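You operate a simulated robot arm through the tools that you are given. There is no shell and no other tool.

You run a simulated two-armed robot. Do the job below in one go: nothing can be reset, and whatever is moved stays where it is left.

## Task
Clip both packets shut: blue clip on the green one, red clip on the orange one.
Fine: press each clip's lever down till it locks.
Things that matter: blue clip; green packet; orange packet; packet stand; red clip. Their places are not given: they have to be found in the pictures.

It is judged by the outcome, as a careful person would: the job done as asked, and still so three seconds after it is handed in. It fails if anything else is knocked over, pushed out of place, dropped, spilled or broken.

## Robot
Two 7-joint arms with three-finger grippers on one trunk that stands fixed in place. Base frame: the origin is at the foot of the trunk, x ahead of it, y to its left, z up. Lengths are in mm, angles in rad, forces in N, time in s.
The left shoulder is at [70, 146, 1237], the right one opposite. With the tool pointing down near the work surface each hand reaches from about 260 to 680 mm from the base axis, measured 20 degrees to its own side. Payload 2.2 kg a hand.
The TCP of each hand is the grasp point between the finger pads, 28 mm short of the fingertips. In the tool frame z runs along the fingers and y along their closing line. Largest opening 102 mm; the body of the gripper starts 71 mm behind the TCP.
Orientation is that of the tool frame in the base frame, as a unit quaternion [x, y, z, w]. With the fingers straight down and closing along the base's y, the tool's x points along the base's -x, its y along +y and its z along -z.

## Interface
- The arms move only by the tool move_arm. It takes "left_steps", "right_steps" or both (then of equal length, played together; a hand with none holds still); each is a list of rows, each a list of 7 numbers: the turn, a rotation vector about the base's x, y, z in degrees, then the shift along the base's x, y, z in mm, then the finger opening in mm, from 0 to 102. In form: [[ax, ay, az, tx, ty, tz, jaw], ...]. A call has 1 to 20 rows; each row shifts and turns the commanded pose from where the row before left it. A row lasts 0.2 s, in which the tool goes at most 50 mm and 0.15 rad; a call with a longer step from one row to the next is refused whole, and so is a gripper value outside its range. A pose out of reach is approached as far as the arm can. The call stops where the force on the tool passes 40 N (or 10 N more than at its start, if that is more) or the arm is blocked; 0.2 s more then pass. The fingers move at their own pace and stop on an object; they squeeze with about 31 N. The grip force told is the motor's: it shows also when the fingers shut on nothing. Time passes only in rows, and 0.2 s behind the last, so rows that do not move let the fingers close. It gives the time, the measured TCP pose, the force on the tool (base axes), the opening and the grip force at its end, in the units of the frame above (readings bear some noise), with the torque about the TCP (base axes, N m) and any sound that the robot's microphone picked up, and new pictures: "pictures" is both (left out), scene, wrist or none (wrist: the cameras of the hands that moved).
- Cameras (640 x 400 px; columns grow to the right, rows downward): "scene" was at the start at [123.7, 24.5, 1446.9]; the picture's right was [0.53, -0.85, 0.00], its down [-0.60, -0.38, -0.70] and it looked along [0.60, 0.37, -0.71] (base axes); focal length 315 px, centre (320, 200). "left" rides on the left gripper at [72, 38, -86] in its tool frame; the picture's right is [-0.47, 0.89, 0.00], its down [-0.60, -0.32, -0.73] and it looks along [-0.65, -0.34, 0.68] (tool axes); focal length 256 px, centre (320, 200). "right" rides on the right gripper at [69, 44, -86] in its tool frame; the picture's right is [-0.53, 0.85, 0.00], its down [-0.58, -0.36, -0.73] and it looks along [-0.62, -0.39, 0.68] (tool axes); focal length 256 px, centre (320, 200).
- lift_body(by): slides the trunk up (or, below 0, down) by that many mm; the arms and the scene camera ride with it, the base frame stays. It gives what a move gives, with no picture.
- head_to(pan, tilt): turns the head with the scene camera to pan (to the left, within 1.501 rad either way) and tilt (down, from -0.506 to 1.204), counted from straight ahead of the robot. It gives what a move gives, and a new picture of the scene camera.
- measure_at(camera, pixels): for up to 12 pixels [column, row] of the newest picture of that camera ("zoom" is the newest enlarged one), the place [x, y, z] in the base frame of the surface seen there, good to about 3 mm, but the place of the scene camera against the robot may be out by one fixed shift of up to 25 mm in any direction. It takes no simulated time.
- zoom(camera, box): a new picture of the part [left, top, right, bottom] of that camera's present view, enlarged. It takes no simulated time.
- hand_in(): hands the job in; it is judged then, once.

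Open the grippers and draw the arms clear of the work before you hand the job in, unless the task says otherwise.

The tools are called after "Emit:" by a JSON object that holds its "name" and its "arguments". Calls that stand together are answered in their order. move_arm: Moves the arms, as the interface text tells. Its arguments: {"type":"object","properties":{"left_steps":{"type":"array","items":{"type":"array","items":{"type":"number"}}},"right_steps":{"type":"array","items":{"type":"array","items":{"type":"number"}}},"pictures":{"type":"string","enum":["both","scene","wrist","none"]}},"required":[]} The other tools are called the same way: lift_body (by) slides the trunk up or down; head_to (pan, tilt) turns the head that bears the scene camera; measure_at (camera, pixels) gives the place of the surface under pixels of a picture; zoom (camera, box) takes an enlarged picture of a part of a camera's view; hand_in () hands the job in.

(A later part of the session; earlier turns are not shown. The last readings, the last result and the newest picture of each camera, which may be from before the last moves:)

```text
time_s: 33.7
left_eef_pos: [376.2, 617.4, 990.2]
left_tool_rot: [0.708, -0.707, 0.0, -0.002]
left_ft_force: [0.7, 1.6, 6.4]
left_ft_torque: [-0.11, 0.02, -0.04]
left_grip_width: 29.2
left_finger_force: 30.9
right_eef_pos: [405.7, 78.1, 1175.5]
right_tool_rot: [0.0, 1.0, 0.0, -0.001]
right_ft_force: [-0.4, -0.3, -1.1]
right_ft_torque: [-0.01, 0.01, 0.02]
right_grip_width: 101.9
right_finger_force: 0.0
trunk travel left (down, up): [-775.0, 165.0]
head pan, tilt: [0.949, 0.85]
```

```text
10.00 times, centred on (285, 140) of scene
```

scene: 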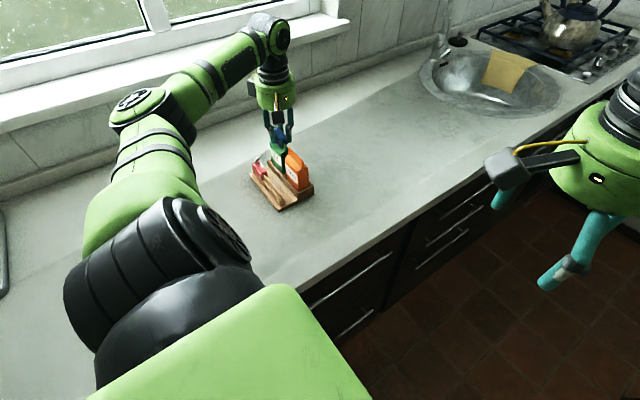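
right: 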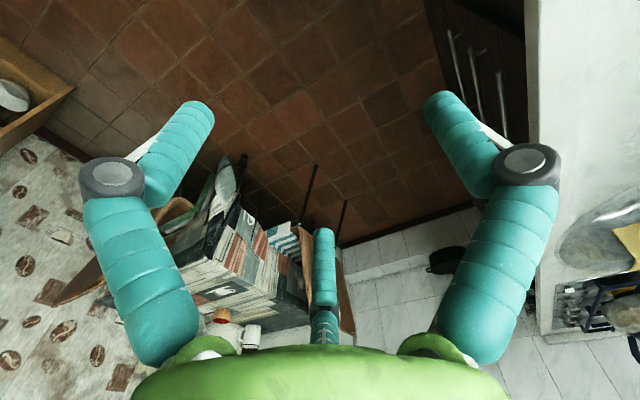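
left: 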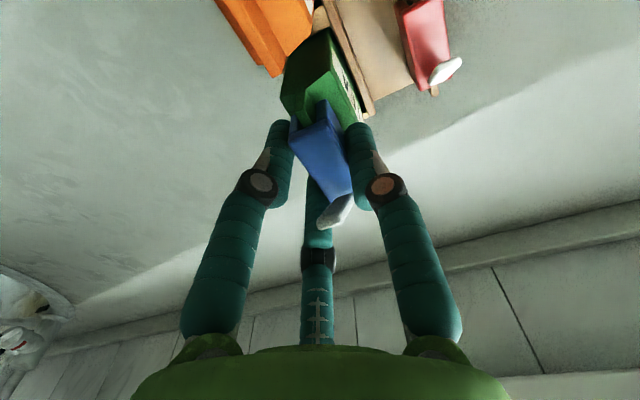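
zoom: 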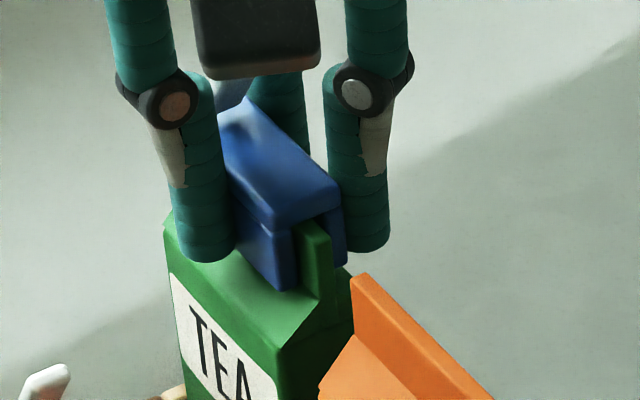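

Contact of 6.4 N: the fin is up against the clip's roof, so the clip is seated. I open gently to 46 and look.

Emit:
{"name": "move_arm", "arguments": {"left_steps": [[0, 0, 0, 0, 0, 1, 29], [0, 0, 0, 0, 0, 0, 33], [0, 0, 0, 0, 0, 0, 40], [0, 0, 0, 0, 0, 0, 48], [0, 0, 0, 0, 0, 0, 48]], "pictures": "both"}}

Emit:
{"name": "zoom", "arguments": {"camera": "scene", "box": [265, 120, 305, 160]}}

Emit:
{"name": "zoom", "arguments": {"camera": "left", "box": [250, 40, 400, 240]}}

```text
time_s: 34.9
left_eef_pos: [378.1, 618.7, 990.3]
left_tool_rot: [-0.707, 0.707, 0.0, 0.0]
left_ft_force: [0.4, -0.1, 0.1]
left_ft_torque: [-0.01, 0.0, -0.02]
left_grip_width: 48.0
left_finger_force: 0.1
right_eef_pos: [405.9, 78.0, 1175.3]
right_tool_rot: [0.0, 1.0, 0.0, 0.0]
right_ft_force: [0.5, -0.1, -0.2]
right_ft_torque: [0.02, 0.02, 0.03]
right_grip_width: 101.9
right_finger_force: 0.0
trunk travel left (down, up): [-775.0, 165.0]
head pan, tilt: [0.949, 0.85]
```

scene: 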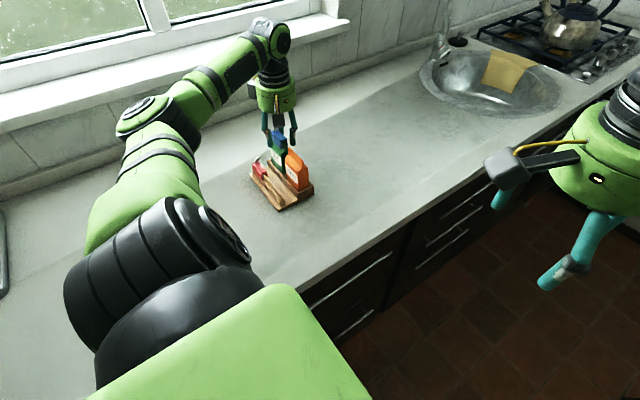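
left: 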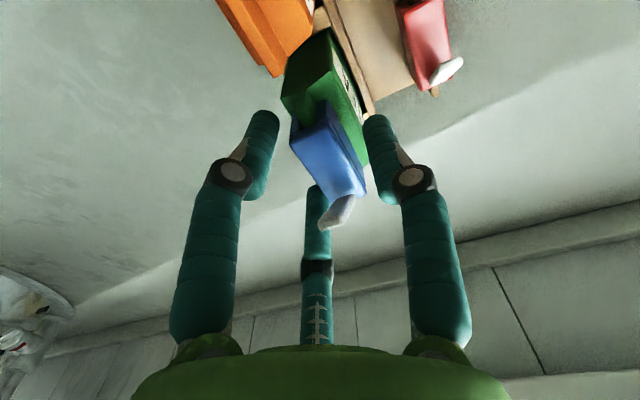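

```text
10.00 times, centred on (285, 140) of scene
```

zoom: 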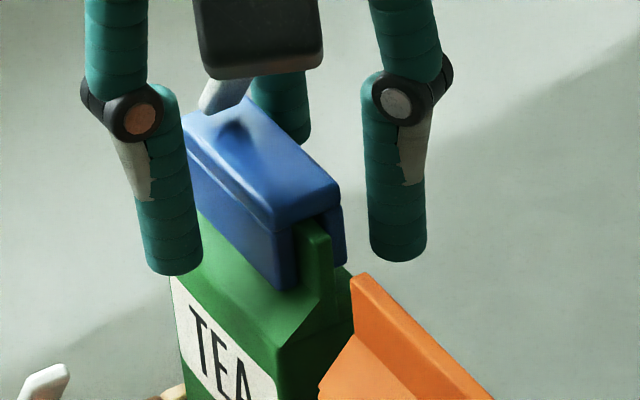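

```text
2.00 times, centred on (325, 140) of left
```

zoom: 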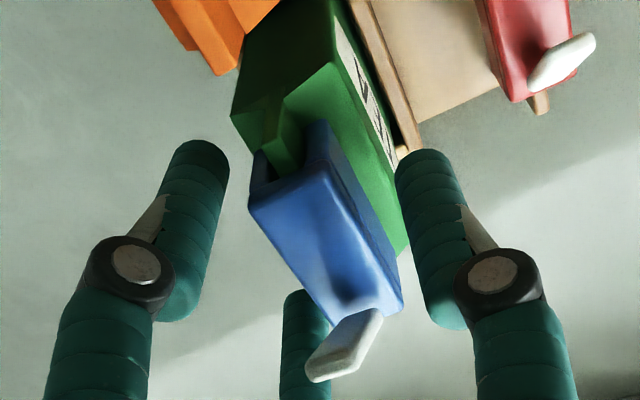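

The clip stays on the fin as the fingers open. I raise the hand 85 mm straight up, then close the fingers to make a pressing tip, and look.

Emit:
{"name": "move_arm", "arguments": {"left_steps": [[0, 0, 0, 0, 0, 20, 48], [0, 0, 0, 0, 0, 30, 48], [0, 0, 0, 0, 0, 35, 48], [0, 0, 0, 0, 0, 0, 0], [0, 0, 0, 0, 0, 0, 0]], "pictures": "both"}}

Emit:
{"name": "zoom", "arguments": {"camera": "left", "box": [250, 0, 420, 200]}}

Emit:
{"name": "zoom", "arguments": {"camera": "scene", "box": [255, 100, 315, 170]}}

```text
time_s: 36.1
left_eef_pos: [377.1, 619.4, 1074.4]
left_tool_rot: [-0.707, 0.707, 0.0, 0.001]
left_ft_force: [0.3, -0.2, 0.0]
left_ft_torque: [-0.02, 0.03, 0.0]
left_grip_width: 2.0
left_finger_force: 31.0
right_eef_pos: [405.5, 79.8, 1175.2]
right_tool_rot: [-0.001, 1.0, 0.0, -0.001]
right_ft_force: [-0.6, 0.2, -0.3]
right_ft_torque: [0.01, 0.0, -0.01]
right_grip_width: 102.1
right_finger_force: 0.0
trunk travel left (down, up): [-775.0, 165.0]
head pan, tilt: [0.949, 0.85]
```

scene: 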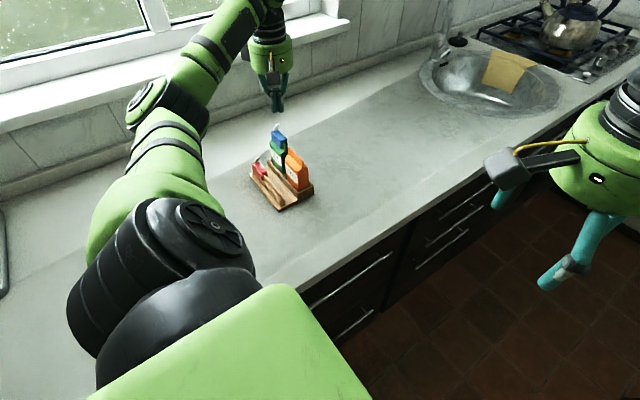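
left: 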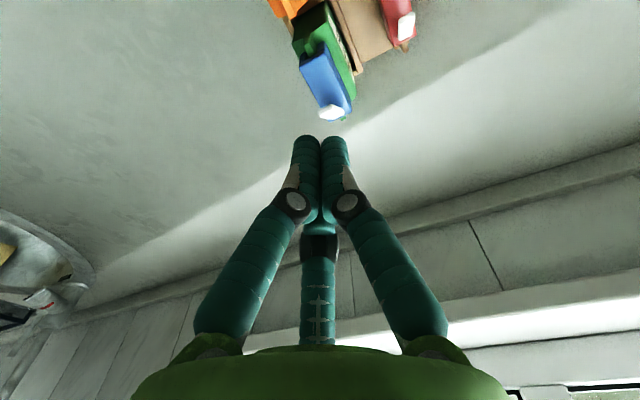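

```text
2.00 times, centred on (335, 100) of left
```

zoom: 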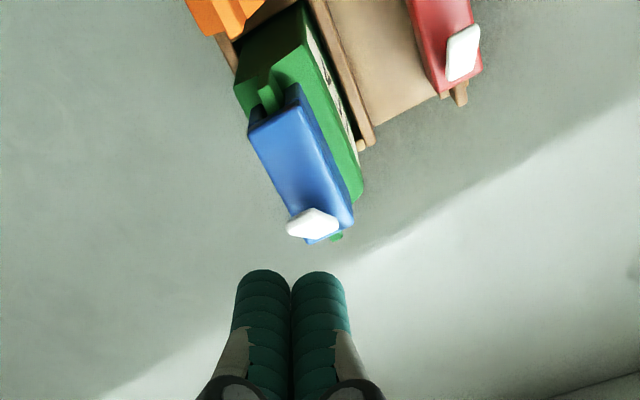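

```text
5.71 times, centred on (285, 135) of scene
```

zoom: 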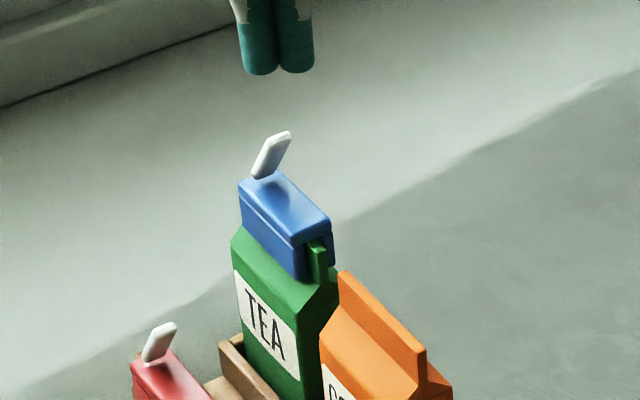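

The blue clip sits on the green fin and the closed fingers form a tip. I zoom in and measure the lever and clip on the green packet, and the finger tips.

Emit:
{"name": "zoom", "arguments": {"camera": "left", "box": [285, 30, 375, 150]}}

```text
3.33 times, centred on (330, 90) of left
```

zoom: 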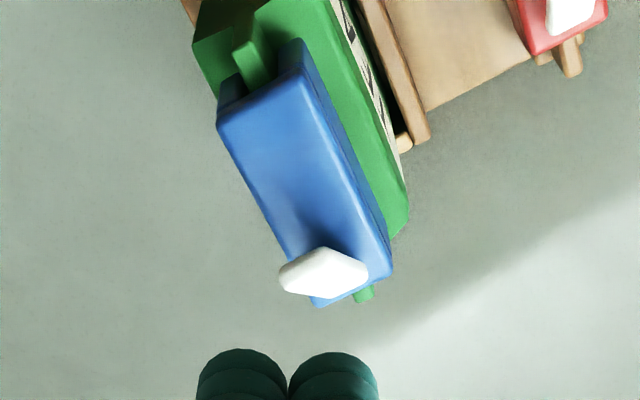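

Emit:
{"name": "measure_at", "arguments": {"camera": "zoom", "pixels": [[222, 125], [305, 75], [388, 270], [322, 300], [365, 292], [290, 200], [285, 275], [320, 270], [355, 265], [310, 290], [340, 285], [330, 255]]}}

Emit:
{"name": "measure_at", "arguments": {"camera": "zoom", "pixels": [[240, 352], [335, 355], [220, 370], [265, 365], [310, 370], [360, 365], [300, 285], [345, 250], [365, 270], [250, 50], [370, 285], [300, 260]]}}

```text
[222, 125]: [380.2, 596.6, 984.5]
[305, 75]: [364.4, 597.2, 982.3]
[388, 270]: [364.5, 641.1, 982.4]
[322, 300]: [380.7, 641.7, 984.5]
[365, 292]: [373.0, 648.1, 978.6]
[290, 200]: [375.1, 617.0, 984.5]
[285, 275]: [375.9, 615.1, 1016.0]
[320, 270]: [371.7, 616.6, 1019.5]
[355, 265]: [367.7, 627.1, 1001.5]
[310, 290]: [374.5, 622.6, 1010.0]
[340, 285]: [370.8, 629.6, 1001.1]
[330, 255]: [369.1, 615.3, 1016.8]
```

```text
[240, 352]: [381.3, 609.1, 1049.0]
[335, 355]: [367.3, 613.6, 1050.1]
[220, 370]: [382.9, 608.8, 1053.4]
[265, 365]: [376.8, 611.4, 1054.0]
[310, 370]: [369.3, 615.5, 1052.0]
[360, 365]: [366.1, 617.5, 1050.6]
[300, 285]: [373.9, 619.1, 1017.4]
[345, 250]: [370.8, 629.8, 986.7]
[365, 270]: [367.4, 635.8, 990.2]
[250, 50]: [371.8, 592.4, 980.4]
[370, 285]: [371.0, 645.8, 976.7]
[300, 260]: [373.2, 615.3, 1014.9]
```

Blue clip on the fin: y 596–642, top 984; lever runs from a hinge near (y 636, z 986) to its tip (y 615, z 1018), at x≈372. I place the closed fingertips just behind and above the lever tip: dx -9, dy +13, dz -20.

Emit:
{"name": "move_arm", "arguments": {"left_steps": [[0, 0, 0, -9.2, 12, 0, 0], [0, 0, 0, 0, 0, -20, 0], [0, 0, 0, 0, 0, 0, 0]], "pictures": "both"}}

Emit:
{"name": "zoom", "arguments": {"camera": "left", "box": [270, 50, 390, 200]}}

Emit:
{"name": "zoom", "arguments": {"camera": "scene", "box": [255, 100, 315, 170]}}

```text
time_s: 36.9
left_eef_pos: [368.3, 629.1, 1053.5]
left_tool_rot: [-0.707, 0.708, 0.001, 0.0]
left_ft_force: [-0.5, -0.3, 1.0]
left_ft_torque: [0.0, -0.01, -0.01]
left_grip_width: 1.9
left_finger_force: 31.2
right_eef_pos: [406.0, 79.1, 1175.1]
right_tool_rot: [0.0, 1.0, 0.001, 0.0]
right_ft_force: [0.4, 0.2, -0.4]
right_ft_torque: [-0.01, -0.01, -0.02]
right_grip_width: 102.0
right_finger_force: 0.0
trunk travel left (down, up): [-775.0, 165.0]
head pan, tilt: [0.949, 0.85]
```

scene: 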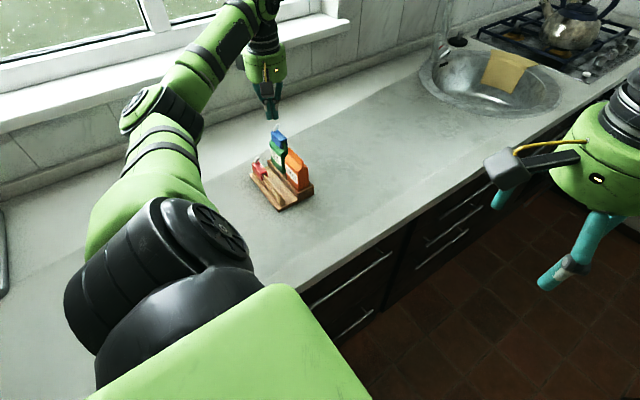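
left: 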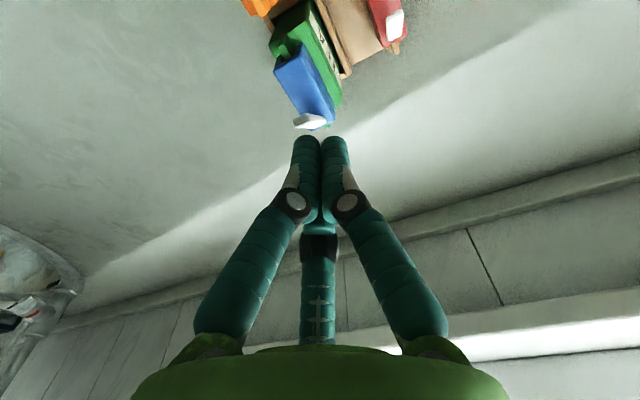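

```text
2.67 times, centred on (330, 125) of left
```

zoom: 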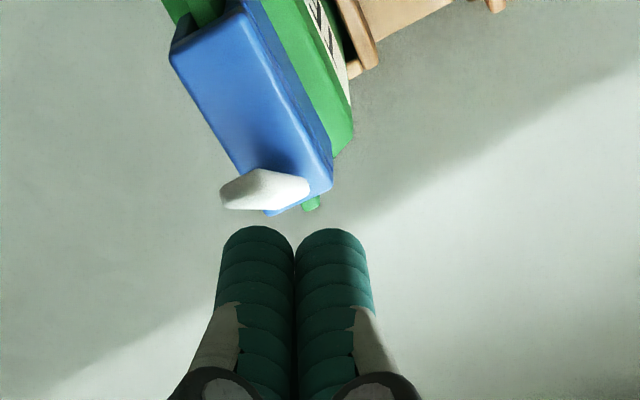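

```text
5.71 times, centred on (285, 135) of scene
```

zoom: 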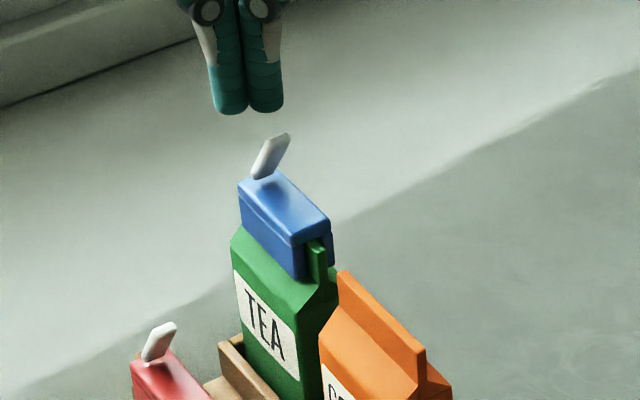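

I measure the fingertips' lower ends and the lever once more in this view to fix the contact geometry.

Emit:
{"name": "zoom", "arguments": {"camera": "left", "box": [280, 80, 370, 170]}}

```text
4.44 times, centred on (325, 125) of left
```

zoom: 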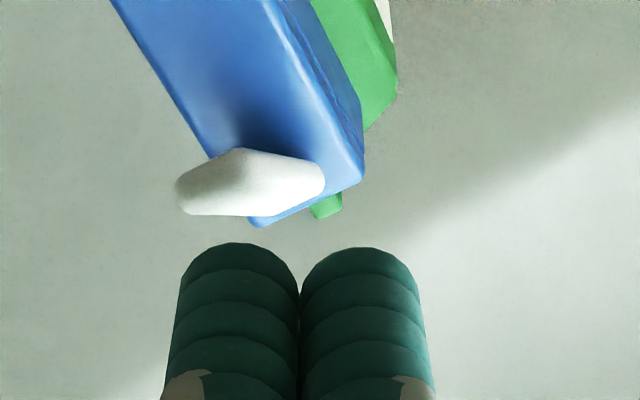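

Emit:
{"name": "measure_at", "arguments": {"camera": "zoom", "pixels": [[235, 246], [210, 255], [260, 255], [360, 250], [235, 290], [360, 290], [185, 200], [220, 205], [245, 160], [260, 205], [310, 190], [240, 190]]}}

```text
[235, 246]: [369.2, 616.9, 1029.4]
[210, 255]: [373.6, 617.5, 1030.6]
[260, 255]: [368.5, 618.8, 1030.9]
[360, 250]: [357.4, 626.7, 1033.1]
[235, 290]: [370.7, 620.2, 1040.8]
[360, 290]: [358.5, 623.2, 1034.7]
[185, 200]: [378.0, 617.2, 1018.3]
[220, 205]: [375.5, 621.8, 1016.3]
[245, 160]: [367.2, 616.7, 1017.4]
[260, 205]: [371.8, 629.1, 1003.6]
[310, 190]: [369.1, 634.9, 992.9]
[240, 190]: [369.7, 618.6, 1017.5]
```

The front finger's tip is at y≈617–631, z≈1028; the lever's upper corner is at about (622, 1016). I shift +4 in y, descend 11, then start rolling the lever down with small -y/-z steps, reading force.

Emit:
{"name": "move_arm", "arguments": {"left_steps": [[0, 0, 0, 0.5, 4, 0, 0], [0, 0, 0, 0, 0, -7, 0], [0, 0, 0, 0, 0, -4, 0], [0, 0, 0, 0, -2, -3, 0], [0, 0, 0, 0, -2, -3, 0], [0, 0, 0, 0, 0, 0, 0]], "pictures": "both"}}

Emit:
{"name": "zoom", "arguments": {"camera": "left", "box": [270, 50, 390, 200]}}

Emit:
{"name": "zoom", "arguments": {"camera": "scene", "box": [255, 100, 315, 170]}}

```text
time_s: 38.3
left_eef_pos: [368.6, 630.4, 1038.5]
left_tool_rot: [-0.707, 0.707, 0.0, 0.0]
left_ft_force: [-0.2, 0.4, -0.5]
left_ft_torque: [0.01, 0.02, 0.01]
left_grip_width: 2.3
left_finger_force: 31.1
right_eef_pos: [406.0, 79.8, 1174.5]
right_tool_rot: [0.0, 1.0, 0.0, -0.001]
right_ft_force: [-0.2, 0.4, 0.1]
right_ft_torque: [-0.01, -0.04, 0.0]
right_grip_width: 101.9
right_finger_force: 0.1
trunk travel left (down, up): [-775.0, 165.0]
head pan, tilt: [0.949, 0.85]
```

scene: 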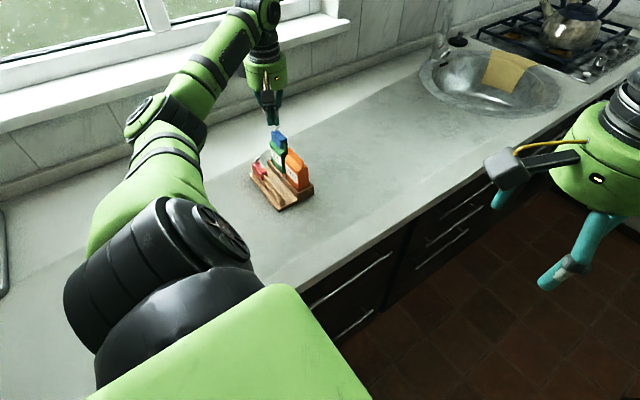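
left: 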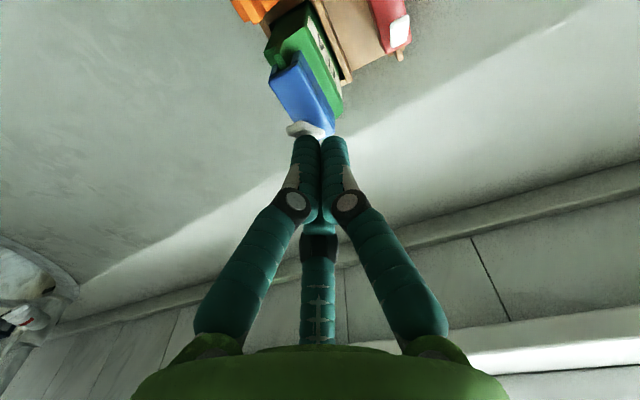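

```text
2.67 times, centred on (330, 125) of left
```

zoom: 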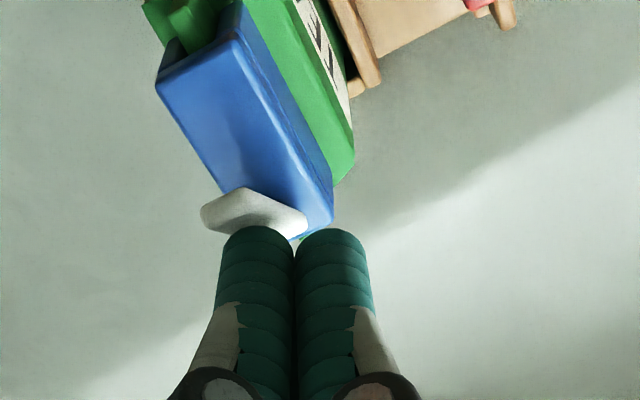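

```text
5.71 times, centred on (285, 135) of scene
```

zoom: 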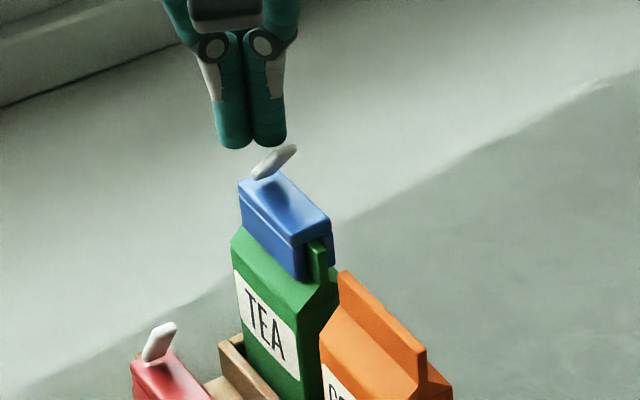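

The lever is rotating down with almost no force and the clip has not moved. I continue with further down and slight -y steps.

Emit:
{"name": "move_arm", "arguments": {"left_steps": [[0, 0, 0, 0, -2, -3, 0], [0, 0, 0, 0, -2, -3, 0], [0, 0, 0, 0, -2, -3, 0], [0, 0, 0, 0, -1, -3, 0], [0, 0, 0, 0, 0, 0, 0]], "pictures": "both"}}

Emit:
{"name": "zoom", "arguments": {"camera": "left", "box": [270, 50, 390, 200]}}

Emit:
{"name": "zoom", "arguments": {"camera": "scene", "box": [255, 100, 315, 170]}}

```text
time_s: 39.5
left_eef_pos: [367.7, 623.8, 1024.9]
left_tool_rot: [0.707, -0.707, 0.0, 0.0]
left_ft_force: [0.7, 0.1, 0.2]
left_ft_torque: [0.0, 0.0, 0.02]
left_grip_width: 2.2
left_finger_force: 31.4
right_eef_pos: [404.5, 78.9, 1175.0]
right_tool_rot: [0.0, 1.0, 0.0, 0.001]
right_ft_force: [0.3, 0.5, 0.6]
right_ft_torque: [-0.01, -0.01, 0.0]
right_grip_width: 101.8
right_finger_force: 0.1
trunk travel left (down, up): [-775.0, 165.0]
head pan, tilt: [0.949, 0.85]
```

scene: 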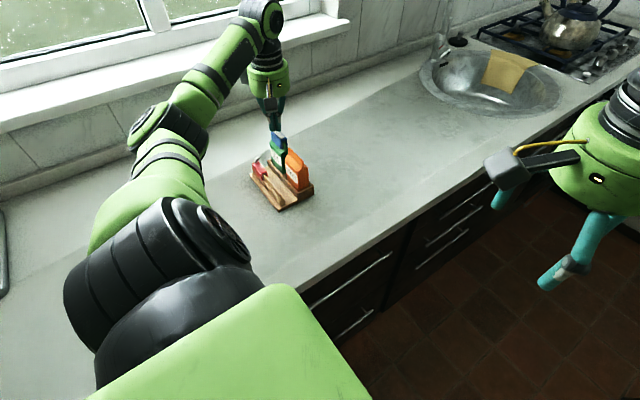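
left: 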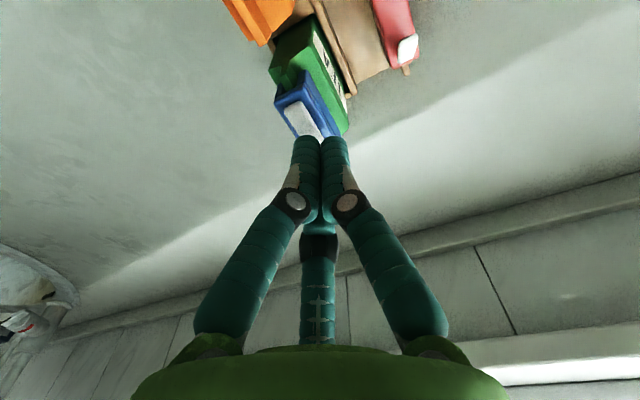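

```text
2.67 times, centred on (330, 125) of left
```

zoom: 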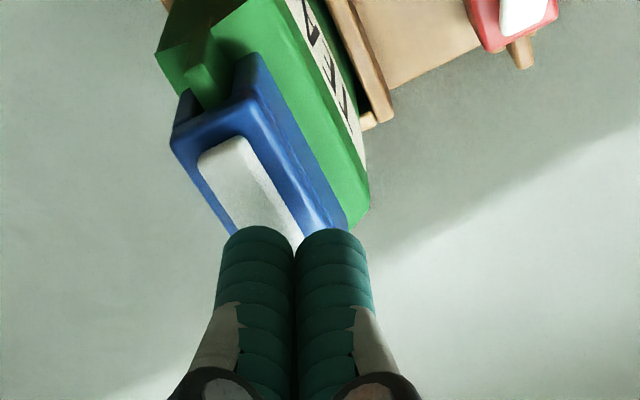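

```text
5.71 times, centred on (285, 135) of scene
```

zoom: 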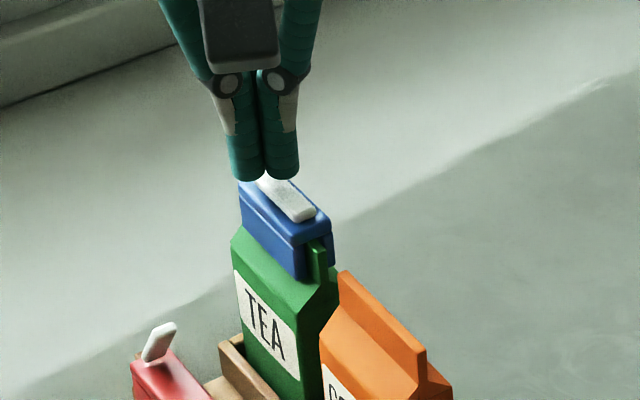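

The lever now lies nearly flat along the clip. I measure its surface height to see how much is left.

Emit:
{"name": "zoom", "arguments": {"camera": "left", "box": [270, 50, 360, 150]}}

```text
4.00 times, centred on (315, 100) of left
```

zoom: 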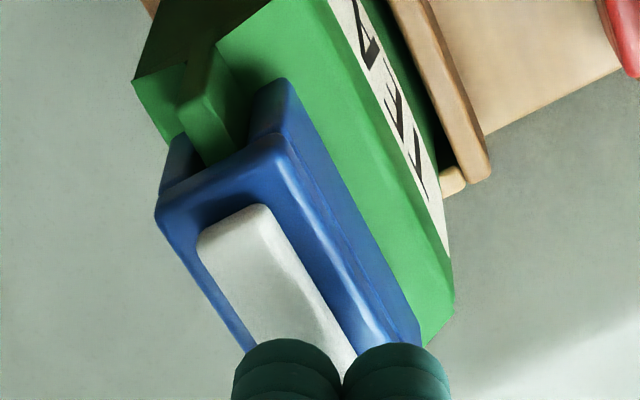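

Emit:
{"name": "measure_at", "arguments": {"camera": "zoom", "pixels": [[210, 240], [260, 215], [240, 260], [270, 290], [290, 320], [220, 280], [165, 215], [275, 150], [330, 230], [285, 345], [390, 350], [200, 100]]}}

```text
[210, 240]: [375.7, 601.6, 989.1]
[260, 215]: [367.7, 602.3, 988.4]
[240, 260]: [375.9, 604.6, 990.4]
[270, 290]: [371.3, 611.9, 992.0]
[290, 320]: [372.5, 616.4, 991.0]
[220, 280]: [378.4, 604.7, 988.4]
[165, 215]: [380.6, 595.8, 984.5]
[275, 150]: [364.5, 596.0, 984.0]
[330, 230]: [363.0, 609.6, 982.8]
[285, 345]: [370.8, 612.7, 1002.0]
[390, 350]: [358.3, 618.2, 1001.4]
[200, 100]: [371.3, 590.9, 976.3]
```

The lever is already lying flat (surface z≈989–991). To lock it I move the tip -6 in y and press straight down in small steps, watching force and sound.

Emit:
{"name": "move_arm", "arguments": {"left_steps": [[0, 0, 0, 0, -6, 0, 0], [0, 0, 0, 0, 0, -4, 0], [0, 0, 0, 0, 0, -2, 0], [0, 0, 0, 0, 0, -2, 0], [0, 0, 0, 0, 0, 0, 0]], "pictures": "none"}}

Emit:
{"name": "move_arm", "arguments": {"left_steps": [[0, 0, 0, 0, 0, -1, 0], [0, 0, 0, 0, 0, 0, 0]], "pictures": "none"}}

Emit:
{"name": "move_arm", "arguments": {"left_steps": [[0, 0, 0, 0, 0, -1, 0], [0, 0, 0, 0, 0, 0, 0]], "pictures": "wrist"}}

```text
time_s: 40.7
left_eef_pos: [368.1, 617.4, 1017.3]
left_tool_rot: [-0.707, 0.707, 0.0, 0.0]
left_ft_force: [0.2, 0.0, -0.5]
left_ft_torque: [-0.01, -0.02, 0.02]
left_grip_width: 2.4
left_finger_force: 30.8
right_eef_pos: [406.4, 78.5, 1175.1]
right_tool_rot: [0.0, 1.0, 0.0, 0.0]
right_ft_force: [0.0, -0.1, -0.4]
right_ft_torque: [-0.01, -0.02, 0.0]
right_grip_width: 102.3
right_finger_force: 0.1
trunk travel left (down, up): [-775.0, 165.0]
head pan, tilt: [0.949, 0.85]
```

```text
time_s: 41.3
left_eef_pos: [368.2, 617.9, 1016.2]
left_tool_rot: [0.707, -0.707, -0.001, 0.0]
left_ft_force: [-0.4, -0.7, -0.4]
left_ft_torque: [0.01, -0.02, -0.02]
left_grip_width: 2.2
left_finger_force: 30.6
right_eef_pos: [405.7, 80.3, 1175.9]
right_tool_rot: [-0.001, 1.0, 0.0, 0.0]
right_ft_force: [0.0, 1.1, 0.3]
right_ft_torque: [-0.01, -0.01, 0.0]
right_grip_width: 101.9
right_finger_force: 0.0
trunk travel left (down, up): [-775.0, 165.0]
head pan, tilt: [0.949, 0.85]
```

```text
time_s: 41.9
left_eef_pos: [367.9, 617.1, 1015.5]
left_tool_rot: [0.707, -0.707, 0.0, 0.0]
left_ft_force: [-0.1, 1.2, 0.7]
left_ft_torque: [-0.03, -0.05, 0.0]
left_grip_width: 2.1
left_finger_force: 31.5
right_eef_pos: [404.2, 78.9, 1175.0]
right_tool_rot: [0.0, 1.0, 0.0, 0.0]
right_ft_force: [0.0, 0.0, 0.8]
right_ft_torque: [0.0, 0.02, -0.03]
right_grip_width: 101.7
right_finger_force: 0.0
trunk travel left (down, up): [-775.0, 165.0]
head pan, tilt: [0.949, 0.85]
```

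left: 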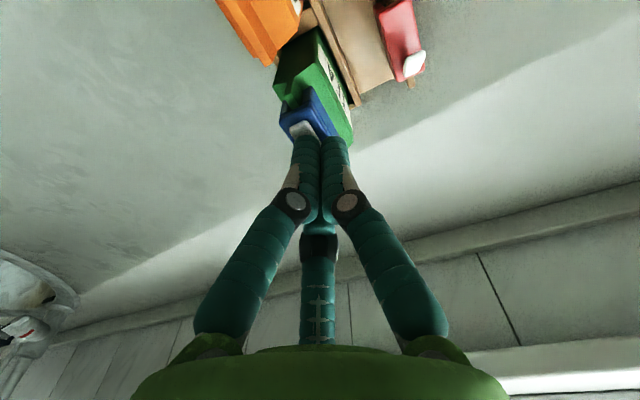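

No force yet at TCP z≈1015.5. I continue pressing down in 1 mm steps.

Emit:
{"name": "move_arm", "arguments": {"left_steps": [[0, 0, 0, 0, 0, -1, 0], [0, 0, 0, 0, 0, -1, 0], [0, 0, 0, 0, 0, 0, 0]], "pictures": "none"}}

Emit:
{"name": "move_arm", "arguments": {"left_steps": [[0, 0, 0, 0, 0, -1, 0], [0, 0, 0, 0, 0, 0, 0]], "pictures": "none"}}

Emit:
{"name": "move_arm", "arguments": {"left_steps": [[0, 0, 0, 0, 0, -1, 0], [0, 0, 0, 0, 0, 0, 0]], "pictures": "both"}}

Emit:
{"name": "zoom", "arguments": {"camera": "scene", "box": [265, 115, 305, 160]}}

```text
time_s: 42.7
left_eef_pos: [368.8, 616.4, 1015.4]
left_tool_rot: [0.707, -0.707, 0.001, -0.003]
left_ft_force: [0.9, 2.3, 11.2]
left_ft_torque: [0.07, -0.05, 0.0]
left_grip_width: 6.2
left_finger_force: 30.8
right_eef_pos: [405.1, 77.8, 1175.1]
right_tool_rot: [0.0, 1.0, 0.002, -0.001]
right_ft_force: [-0.3, 0.2, 0.6]
right_ft_torque: [0.01, -0.01, -0.01]
right_grip_width: 101.8
right_finger_force: 0.1
trunk travel left (down, up): [-775.0, 165.0]
head pan, tilt: [0.949, 0.85]
```

```text
time_s: 43.3
left_eef_pos: [368.6, 616.1, 1015.0]
left_tool_rot: [0.707, -0.707, 0.0, -0.003]
left_ft_force: [2.0, 3.4, 17.5]
left_ft_torque: [0.12, -0.09, -0.01]
left_grip_width: 6.2
left_finger_force: 30.6
right_eef_pos: [403.7, 77.4, 1176.0]
right_tool_rot: [0.0, 1.0, 0.0, 0.0]
right_ft_force: [-0.1, -0.1, -0.1]
right_ft_torque: [0.02, 0.01, 0.0]
right_grip_width: 102.1
right_finger_force: 0.0
trunk travel left (down, up): [-775.0, 165.0]
head pan, tilt: [0.949, 0.85]
```

```text
time_s: 43.9
left_eef_pos: [366.6, 615.0, 1016.0]
left_tool_rot: [-0.707, 0.707, 0.0, 0.003]
left_ft_force: [0.7, 4.5, 22.7]
left_ft_torque: [0.16, -0.17, 0.02]
left_grip_width: 6.0
left_finger_force: 30.9
right_eef_pos: [403.0, 76.5, 1175.9]
right_tool_rot: [0.0, 1.0, 0.001, 0.0]
right_ft_force: [0.1, 0.0, -0.1]
right_ft_torque: [-0.02, -0.05, -0.02]
right_grip_width: 101.9
right_finger_force: 0.1
trunk travel left (down, up): [-775.0, 165.0]
head pan, tilt: [0.949, 0.85]
```

scene: 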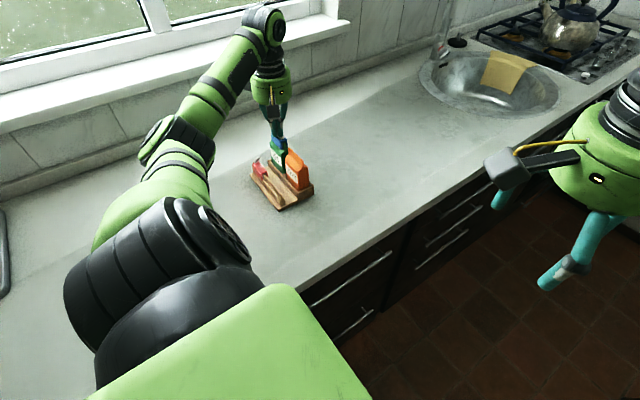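
left: 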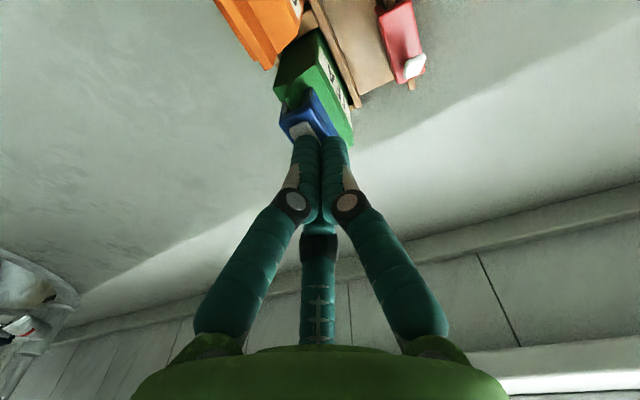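

```text
8.89 times, centred on (285, 138) of scene
```

zoom: 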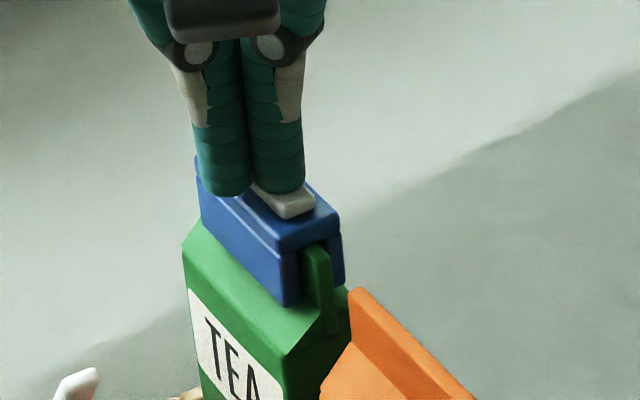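

Force 22.7 N acts about 13 mm from the hinge (at y≈623), and no click was heard. I lift off and look at the lever to judge its angle, then plan to press its free end with a single finger.

Emit:
{"name": "move_arm", "arguments": {"left_steps": [[0, 0, 0, 0, 0, 6, 0], [0, 0, 0, 0, 0, 20, 0], [0, 0, 0, 0, 0, 30, 0], [0, 0, 0, 0, 0, 0, 0]], "pictures": "both"}}

Emit:
{"name": "zoom", "arguments": {"camera": "left", "box": [270, 20, 370, 130]}}

Emit:
{"name": "zoom", "arguments": {"camera": "scene", "box": [265, 120, 305, 160]}}

```text
time_s: 44.9
left_eef_pos: [369.0, 617.7, 1065.9]
left_tool_rot: [-0.707, 0.708, 0.0, -0.001]
left_ft_force: [-1.0, -0.1, 0.2]
left_ft_torque: [-0.03, 0.03, 0.01]
left_grip_width: 1.8
left_finger_force: 31.2
right_eef_pos: [404.8, 79.8, 1173.5]
right_tool_rot: [0.0, 1.0, 0.0, 0.0]
right_ft_force: [0.6, 0.7, 0.8]
right_ft_torque: [0.0, 0.02, -0.01]
right_grip_width: 102.1
right_finger_force: 0.0
trunk travel left (down, up): [-775.0, 165.0]
head pan, tilt: [0.949, 0.85]
```

scene: 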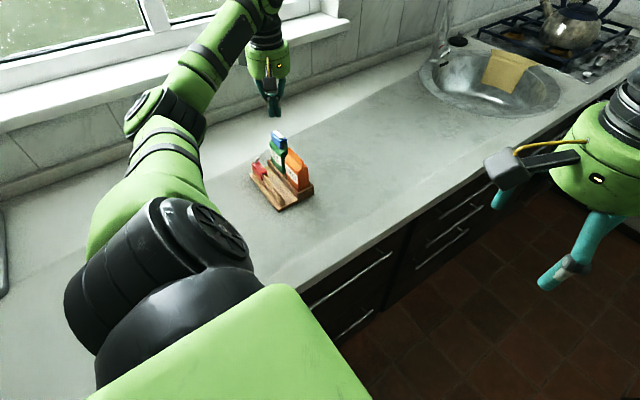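
left: 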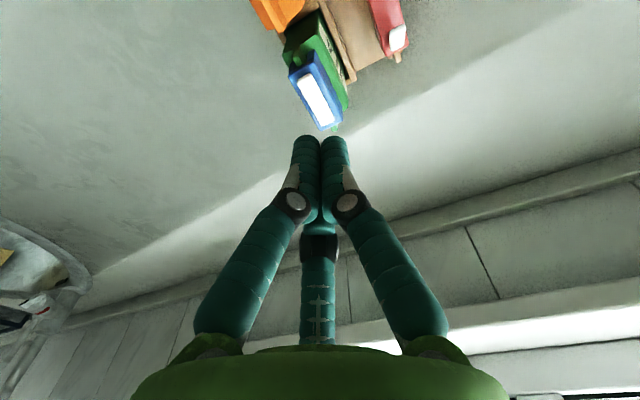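

```text
3.64 times, centred on (320, 75) of left
```

zoom: 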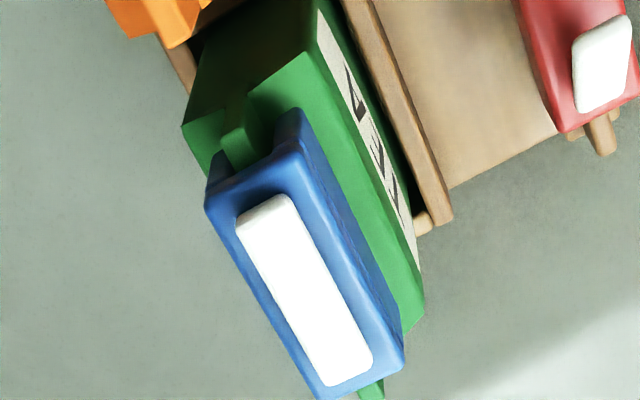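

```text
10.00 times, centred on (285, 140) of scene
```

zoom: 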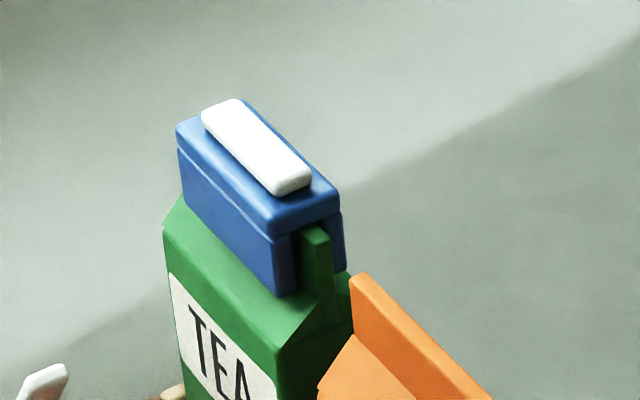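

The lever lies flat and stays down. I measure heights along it and the clip top to see whether any gap remains at its free end.

Emit:
{"name": "measure_at", "arguments": {"camera": "zoom", "pixels": [[215, 115], [235, 112], [250, 140], [270, 165], [290, 178], [285, 190], [305, 185], [255, 180], [230, 150], [300, 215], [200, 125], [330, 195]]}}

Emit:
{"name": "zoom", "arguments": {"camera": "scene", "box": [274, 126, 304, 156]}}

Emit:
{"name": "zoom", "arguments": {"camera": "left", "box": [280, 40, 360, 130]}}

Emit:
{"name": "measure_at", "arguments": {"camera": "zoom", "pixels": [[180, 165], [235, 135], [205, 190], [250, 250], [290, 330], [230, 170], [260, 200], [300, 270], [240, 145], [130, 155], [320, 330], [280, 310]]}}

```text
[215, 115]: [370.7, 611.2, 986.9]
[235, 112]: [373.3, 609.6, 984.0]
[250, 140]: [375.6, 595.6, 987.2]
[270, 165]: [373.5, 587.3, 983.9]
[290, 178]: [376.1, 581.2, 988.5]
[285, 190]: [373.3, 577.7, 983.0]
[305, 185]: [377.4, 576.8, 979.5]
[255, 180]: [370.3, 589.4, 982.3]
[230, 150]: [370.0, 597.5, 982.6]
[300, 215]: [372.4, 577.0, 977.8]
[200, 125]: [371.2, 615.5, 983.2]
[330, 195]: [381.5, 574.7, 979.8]
```

```text
13.33 times, centred on (289, 141) of scene
```

zoom: 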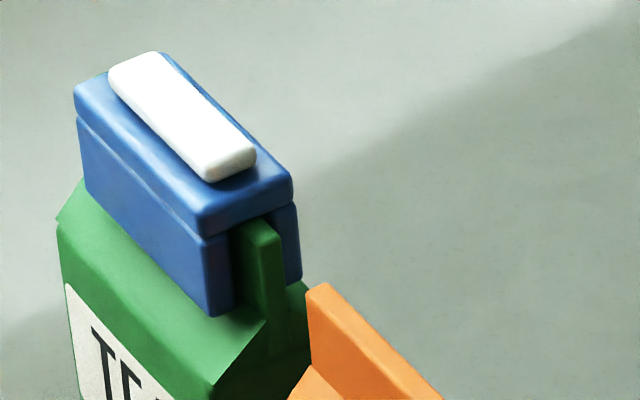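

```text
4.44 times, centred on (320, 85) of left
```

zoom: 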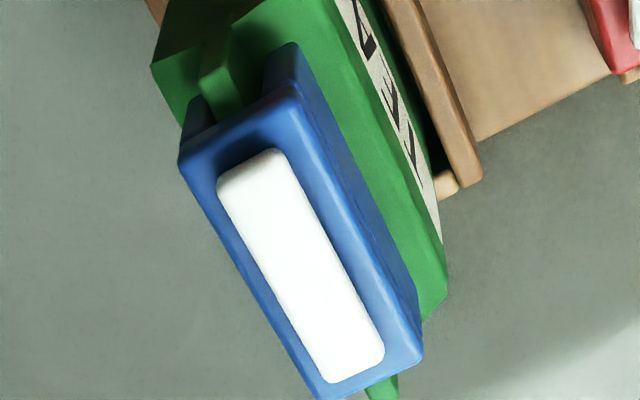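

```text
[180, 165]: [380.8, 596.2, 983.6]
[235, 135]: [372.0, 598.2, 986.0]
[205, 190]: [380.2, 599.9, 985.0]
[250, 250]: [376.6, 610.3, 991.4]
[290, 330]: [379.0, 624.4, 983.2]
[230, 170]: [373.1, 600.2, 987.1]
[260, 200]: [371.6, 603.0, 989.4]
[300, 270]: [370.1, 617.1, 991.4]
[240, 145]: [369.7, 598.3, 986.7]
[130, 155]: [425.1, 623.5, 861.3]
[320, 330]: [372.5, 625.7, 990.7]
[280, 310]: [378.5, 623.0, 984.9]
```

The lever surface is level at z≈989–991, i.e. resting on the clip top, but no click has been heard. I open to 40 and bring only the -y finger over the lever's free end (≈372, 606), to press there with good leverage.

Emit:
{"name": "move_arm", "arguments": {"left_steps": [[0, 0, 0, -10, 12, 0, 40], [0, 0, 0, 0, 0, -20, 40], [0, 0, 0, 0, 0, -15, 40], [0, 0, 0, 0, 0, 0, 40]], "pictures": "both"}}

Emit:
{"name": "zoom", "arguments": {"camera": "left", "box": [240, 40, 380, 190]}}

Emit:
{"name": "zoom", "arguments": {"camera": "scene", "box": [255, 110, 315, 170]}}

```text
time_s: 45.9
left_eef_pos: [358.4, 629.2, 1030.9]
left_tool_rot: [0.708, -0.707, 0.0, 0.0]
left_ft_force: [-0.2, -0.5, -0.2]
left_ft_torque: [0.02, 0.02, -0.03]
left_grip_width: 40.0
left_finger_force: 0.0
right_eef_pos: [405.0, 79.1, 1175.1]
right_tool_rot: [0.0, 1.0, 0.0, 0.0]
right_ft_force: [-0.1, -0.1, -0.9]
right_ft_torque: [0.0, -0.01, 0.02]
right_grip_width: 101.9
right_finger_force: 0.1
trunk travel left (down, up): [-775.0, 165.0]
head pan, tilt: [0.949, 0.85]
```

scene: 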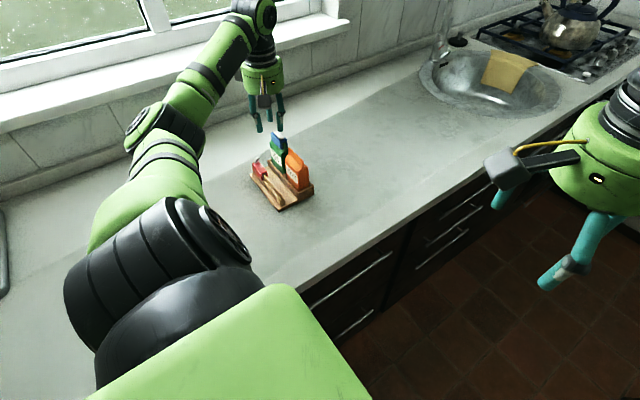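
left: 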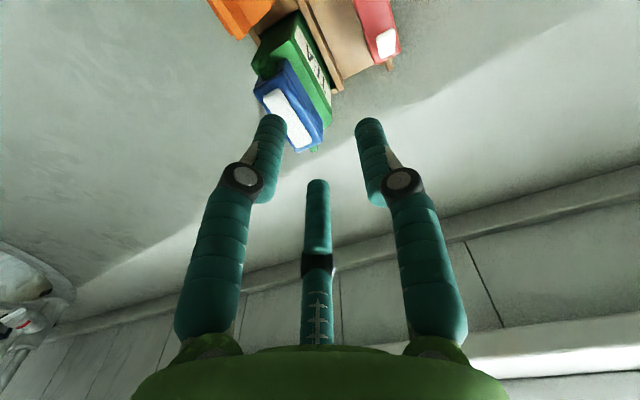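

```text
2.67 times, centred on (310, 115) of left
```

zoom: 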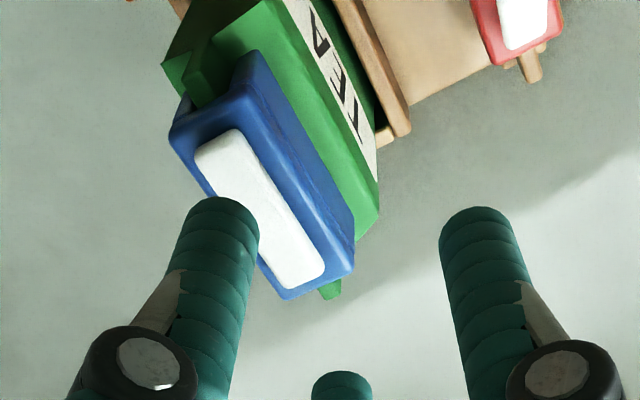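

```text
6.67 times, centred on (285, 140) of scene
```

zoom: 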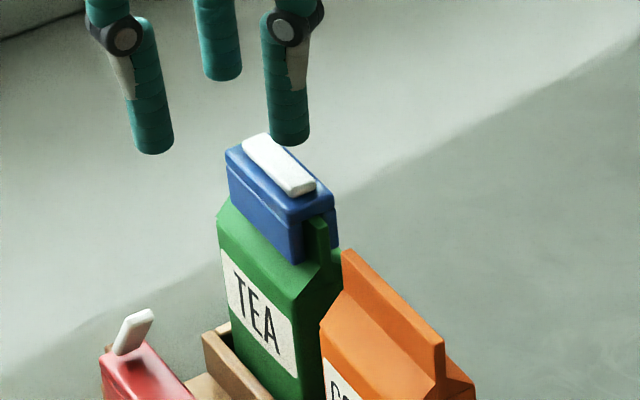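

The finger is over the lever's free end. I lower to contact and press with growing force.

Emit:
{"name": "move_arm", "arguments": {"left_steps": [[0, 0, 0, 0, 0, -8, 40], [0, 0, 0, 0, 0, -4, 40], [0, 0, 0, 0, 0, -2, 40], [0, 0, 0, 0, 0, -2, 40], [0, 0, 0, 0, 0, 0, 40]], "pictures": "none"}}

Emit:
{"name": "move_arm", "arguments": {"left_steps": [[0, 0, 0, 0, 0, -2, 40], [0, 0, 0, 0, 0, -1, 40], [0, 0, 0, 0, 0, 0, 40]], "pictures": "wrist"}}

```text
time_s: 47.1
left_eef_pos: [357.0, 629.3, 1017.0]
left_tool_rot: [-0.707, 0.707, 0.001, 0.0]
left_ft_force: [1.1, 0.5, 4.2]
left_ft_torque: [-0.08, -0.08, -0.02]
left_grip_width: 40.1
left_finger_force: 0.5
right_eef_pos: [405.1, 78.4, 1175.7]
right_tool_rot: [0.0, 1.0, 0.0, 0.0]
right_ft_force: [0.4, 0.2, 0.5]
right_ft_torque: [-0.01, -0.01, 0.0]
right_grip_width: 101.8
right_finger_force: 0.0
trunk travel left (down, up): [-775.0, 165.0]
head pan, tilt: [0.949, 0.85]
```

```text
time_s: 47.9
left_eef_pos: [358.3, 627.9, 1015.0]
left_tool_rot: [-0.707, 0.707, 0.0, 0.003]
left_ft_force: [2.0, -0.3, 15.4]
left_ft_torque: [-0.39, -0.28, 0.05]
left_grip_width: 42.1
left_finger_force: 1.2
right_eef_pos: [404.3, 77.3, 1176.3]
right_tool_rot: [-0.001, 1.0, 0.001, -0.001]
right_ft_force: [-0.2, 0.8, -0.6]
right_ft_torque: [0.02, -0.02, 0.01]
right_grip_width: 102.0
right_finger_force: 0.0
trunk travel left (down, up): [-775.0, 165.0]
head pan, tilt: [0.949, 0.85]
```

left: 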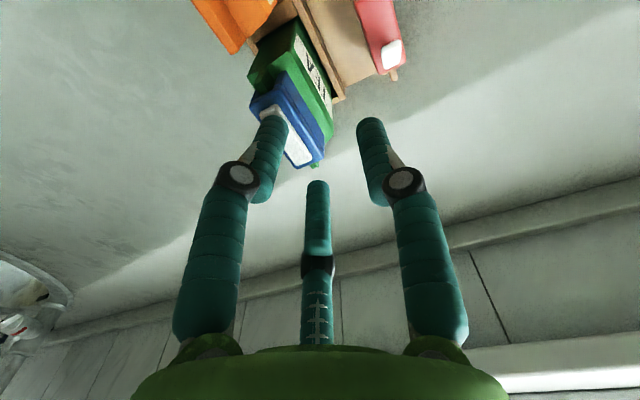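

15.4 N now acts at the lever's free end (≈376, 603). I press on to about 30 N.

Emit:
{"name": "move_arm", "arguments": {"left_steps": [[0, 0, 0, 0, 0, -1.5, 40], [0, 0, 0, 0, 0, -1.5, 40], [0, 0, 0, 0, 0, 0, 40]], "pictures": "wrist"}}

Emit:
{"name": "zoom", "arguments": {"camera": "left", "box": [240, 40, 380, 190]}}

Emit:
{"name": "zoom", "arguments": {"camera": "scene", "box": [265, 120, 305, 160]}}

```text
time_s: 48.7
left_eef_pos: [357.2, 626.2, 1013.6]
left_tool_rot: [-0.707, 0.707, 0.0, 0.003]
left_ft_force: [4.1, -2.5, 23.0]
left_ft_torque: [-0.67, -0.42, -0.02]
left_grip_width: 47.2
left_finger_force: 4.1
right_eef_pos: [403.3, 75.5, 1175.3]
right_tool_rot: [0.0, 1.0, 0.001, 0.0]
right_ft_force: [0.8, -0.7, 0.5]
right_ft_torque: [-0.02, -0.02, -0.01]
right_grip_width: 101.8
right_finger_force: 0.1
trunk travel left (down, up): [-775.0, 165.0]
head pan, tilt: [0.949, 0.85]
```

left: 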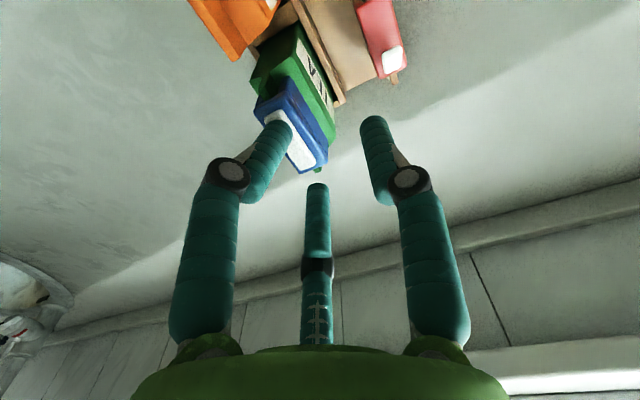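

```text
2.67 times, centred on (310, 115) of left
```

zoom: 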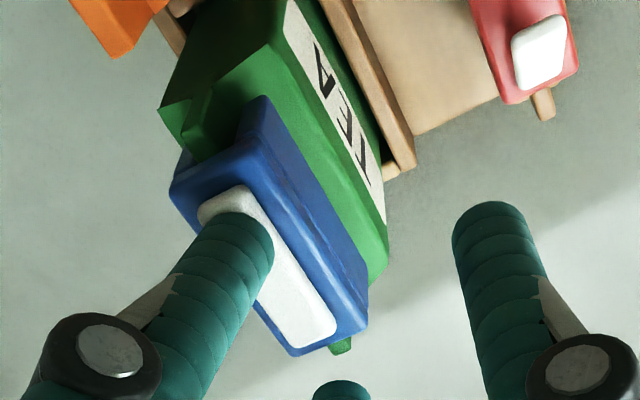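

```text
10.00 times, centred on (285, 140) of scene
```

zoom: 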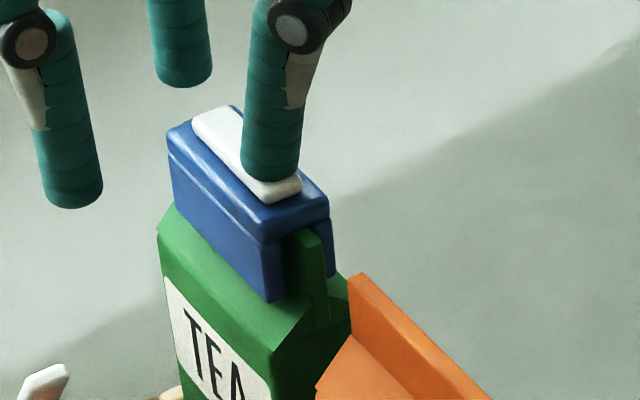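

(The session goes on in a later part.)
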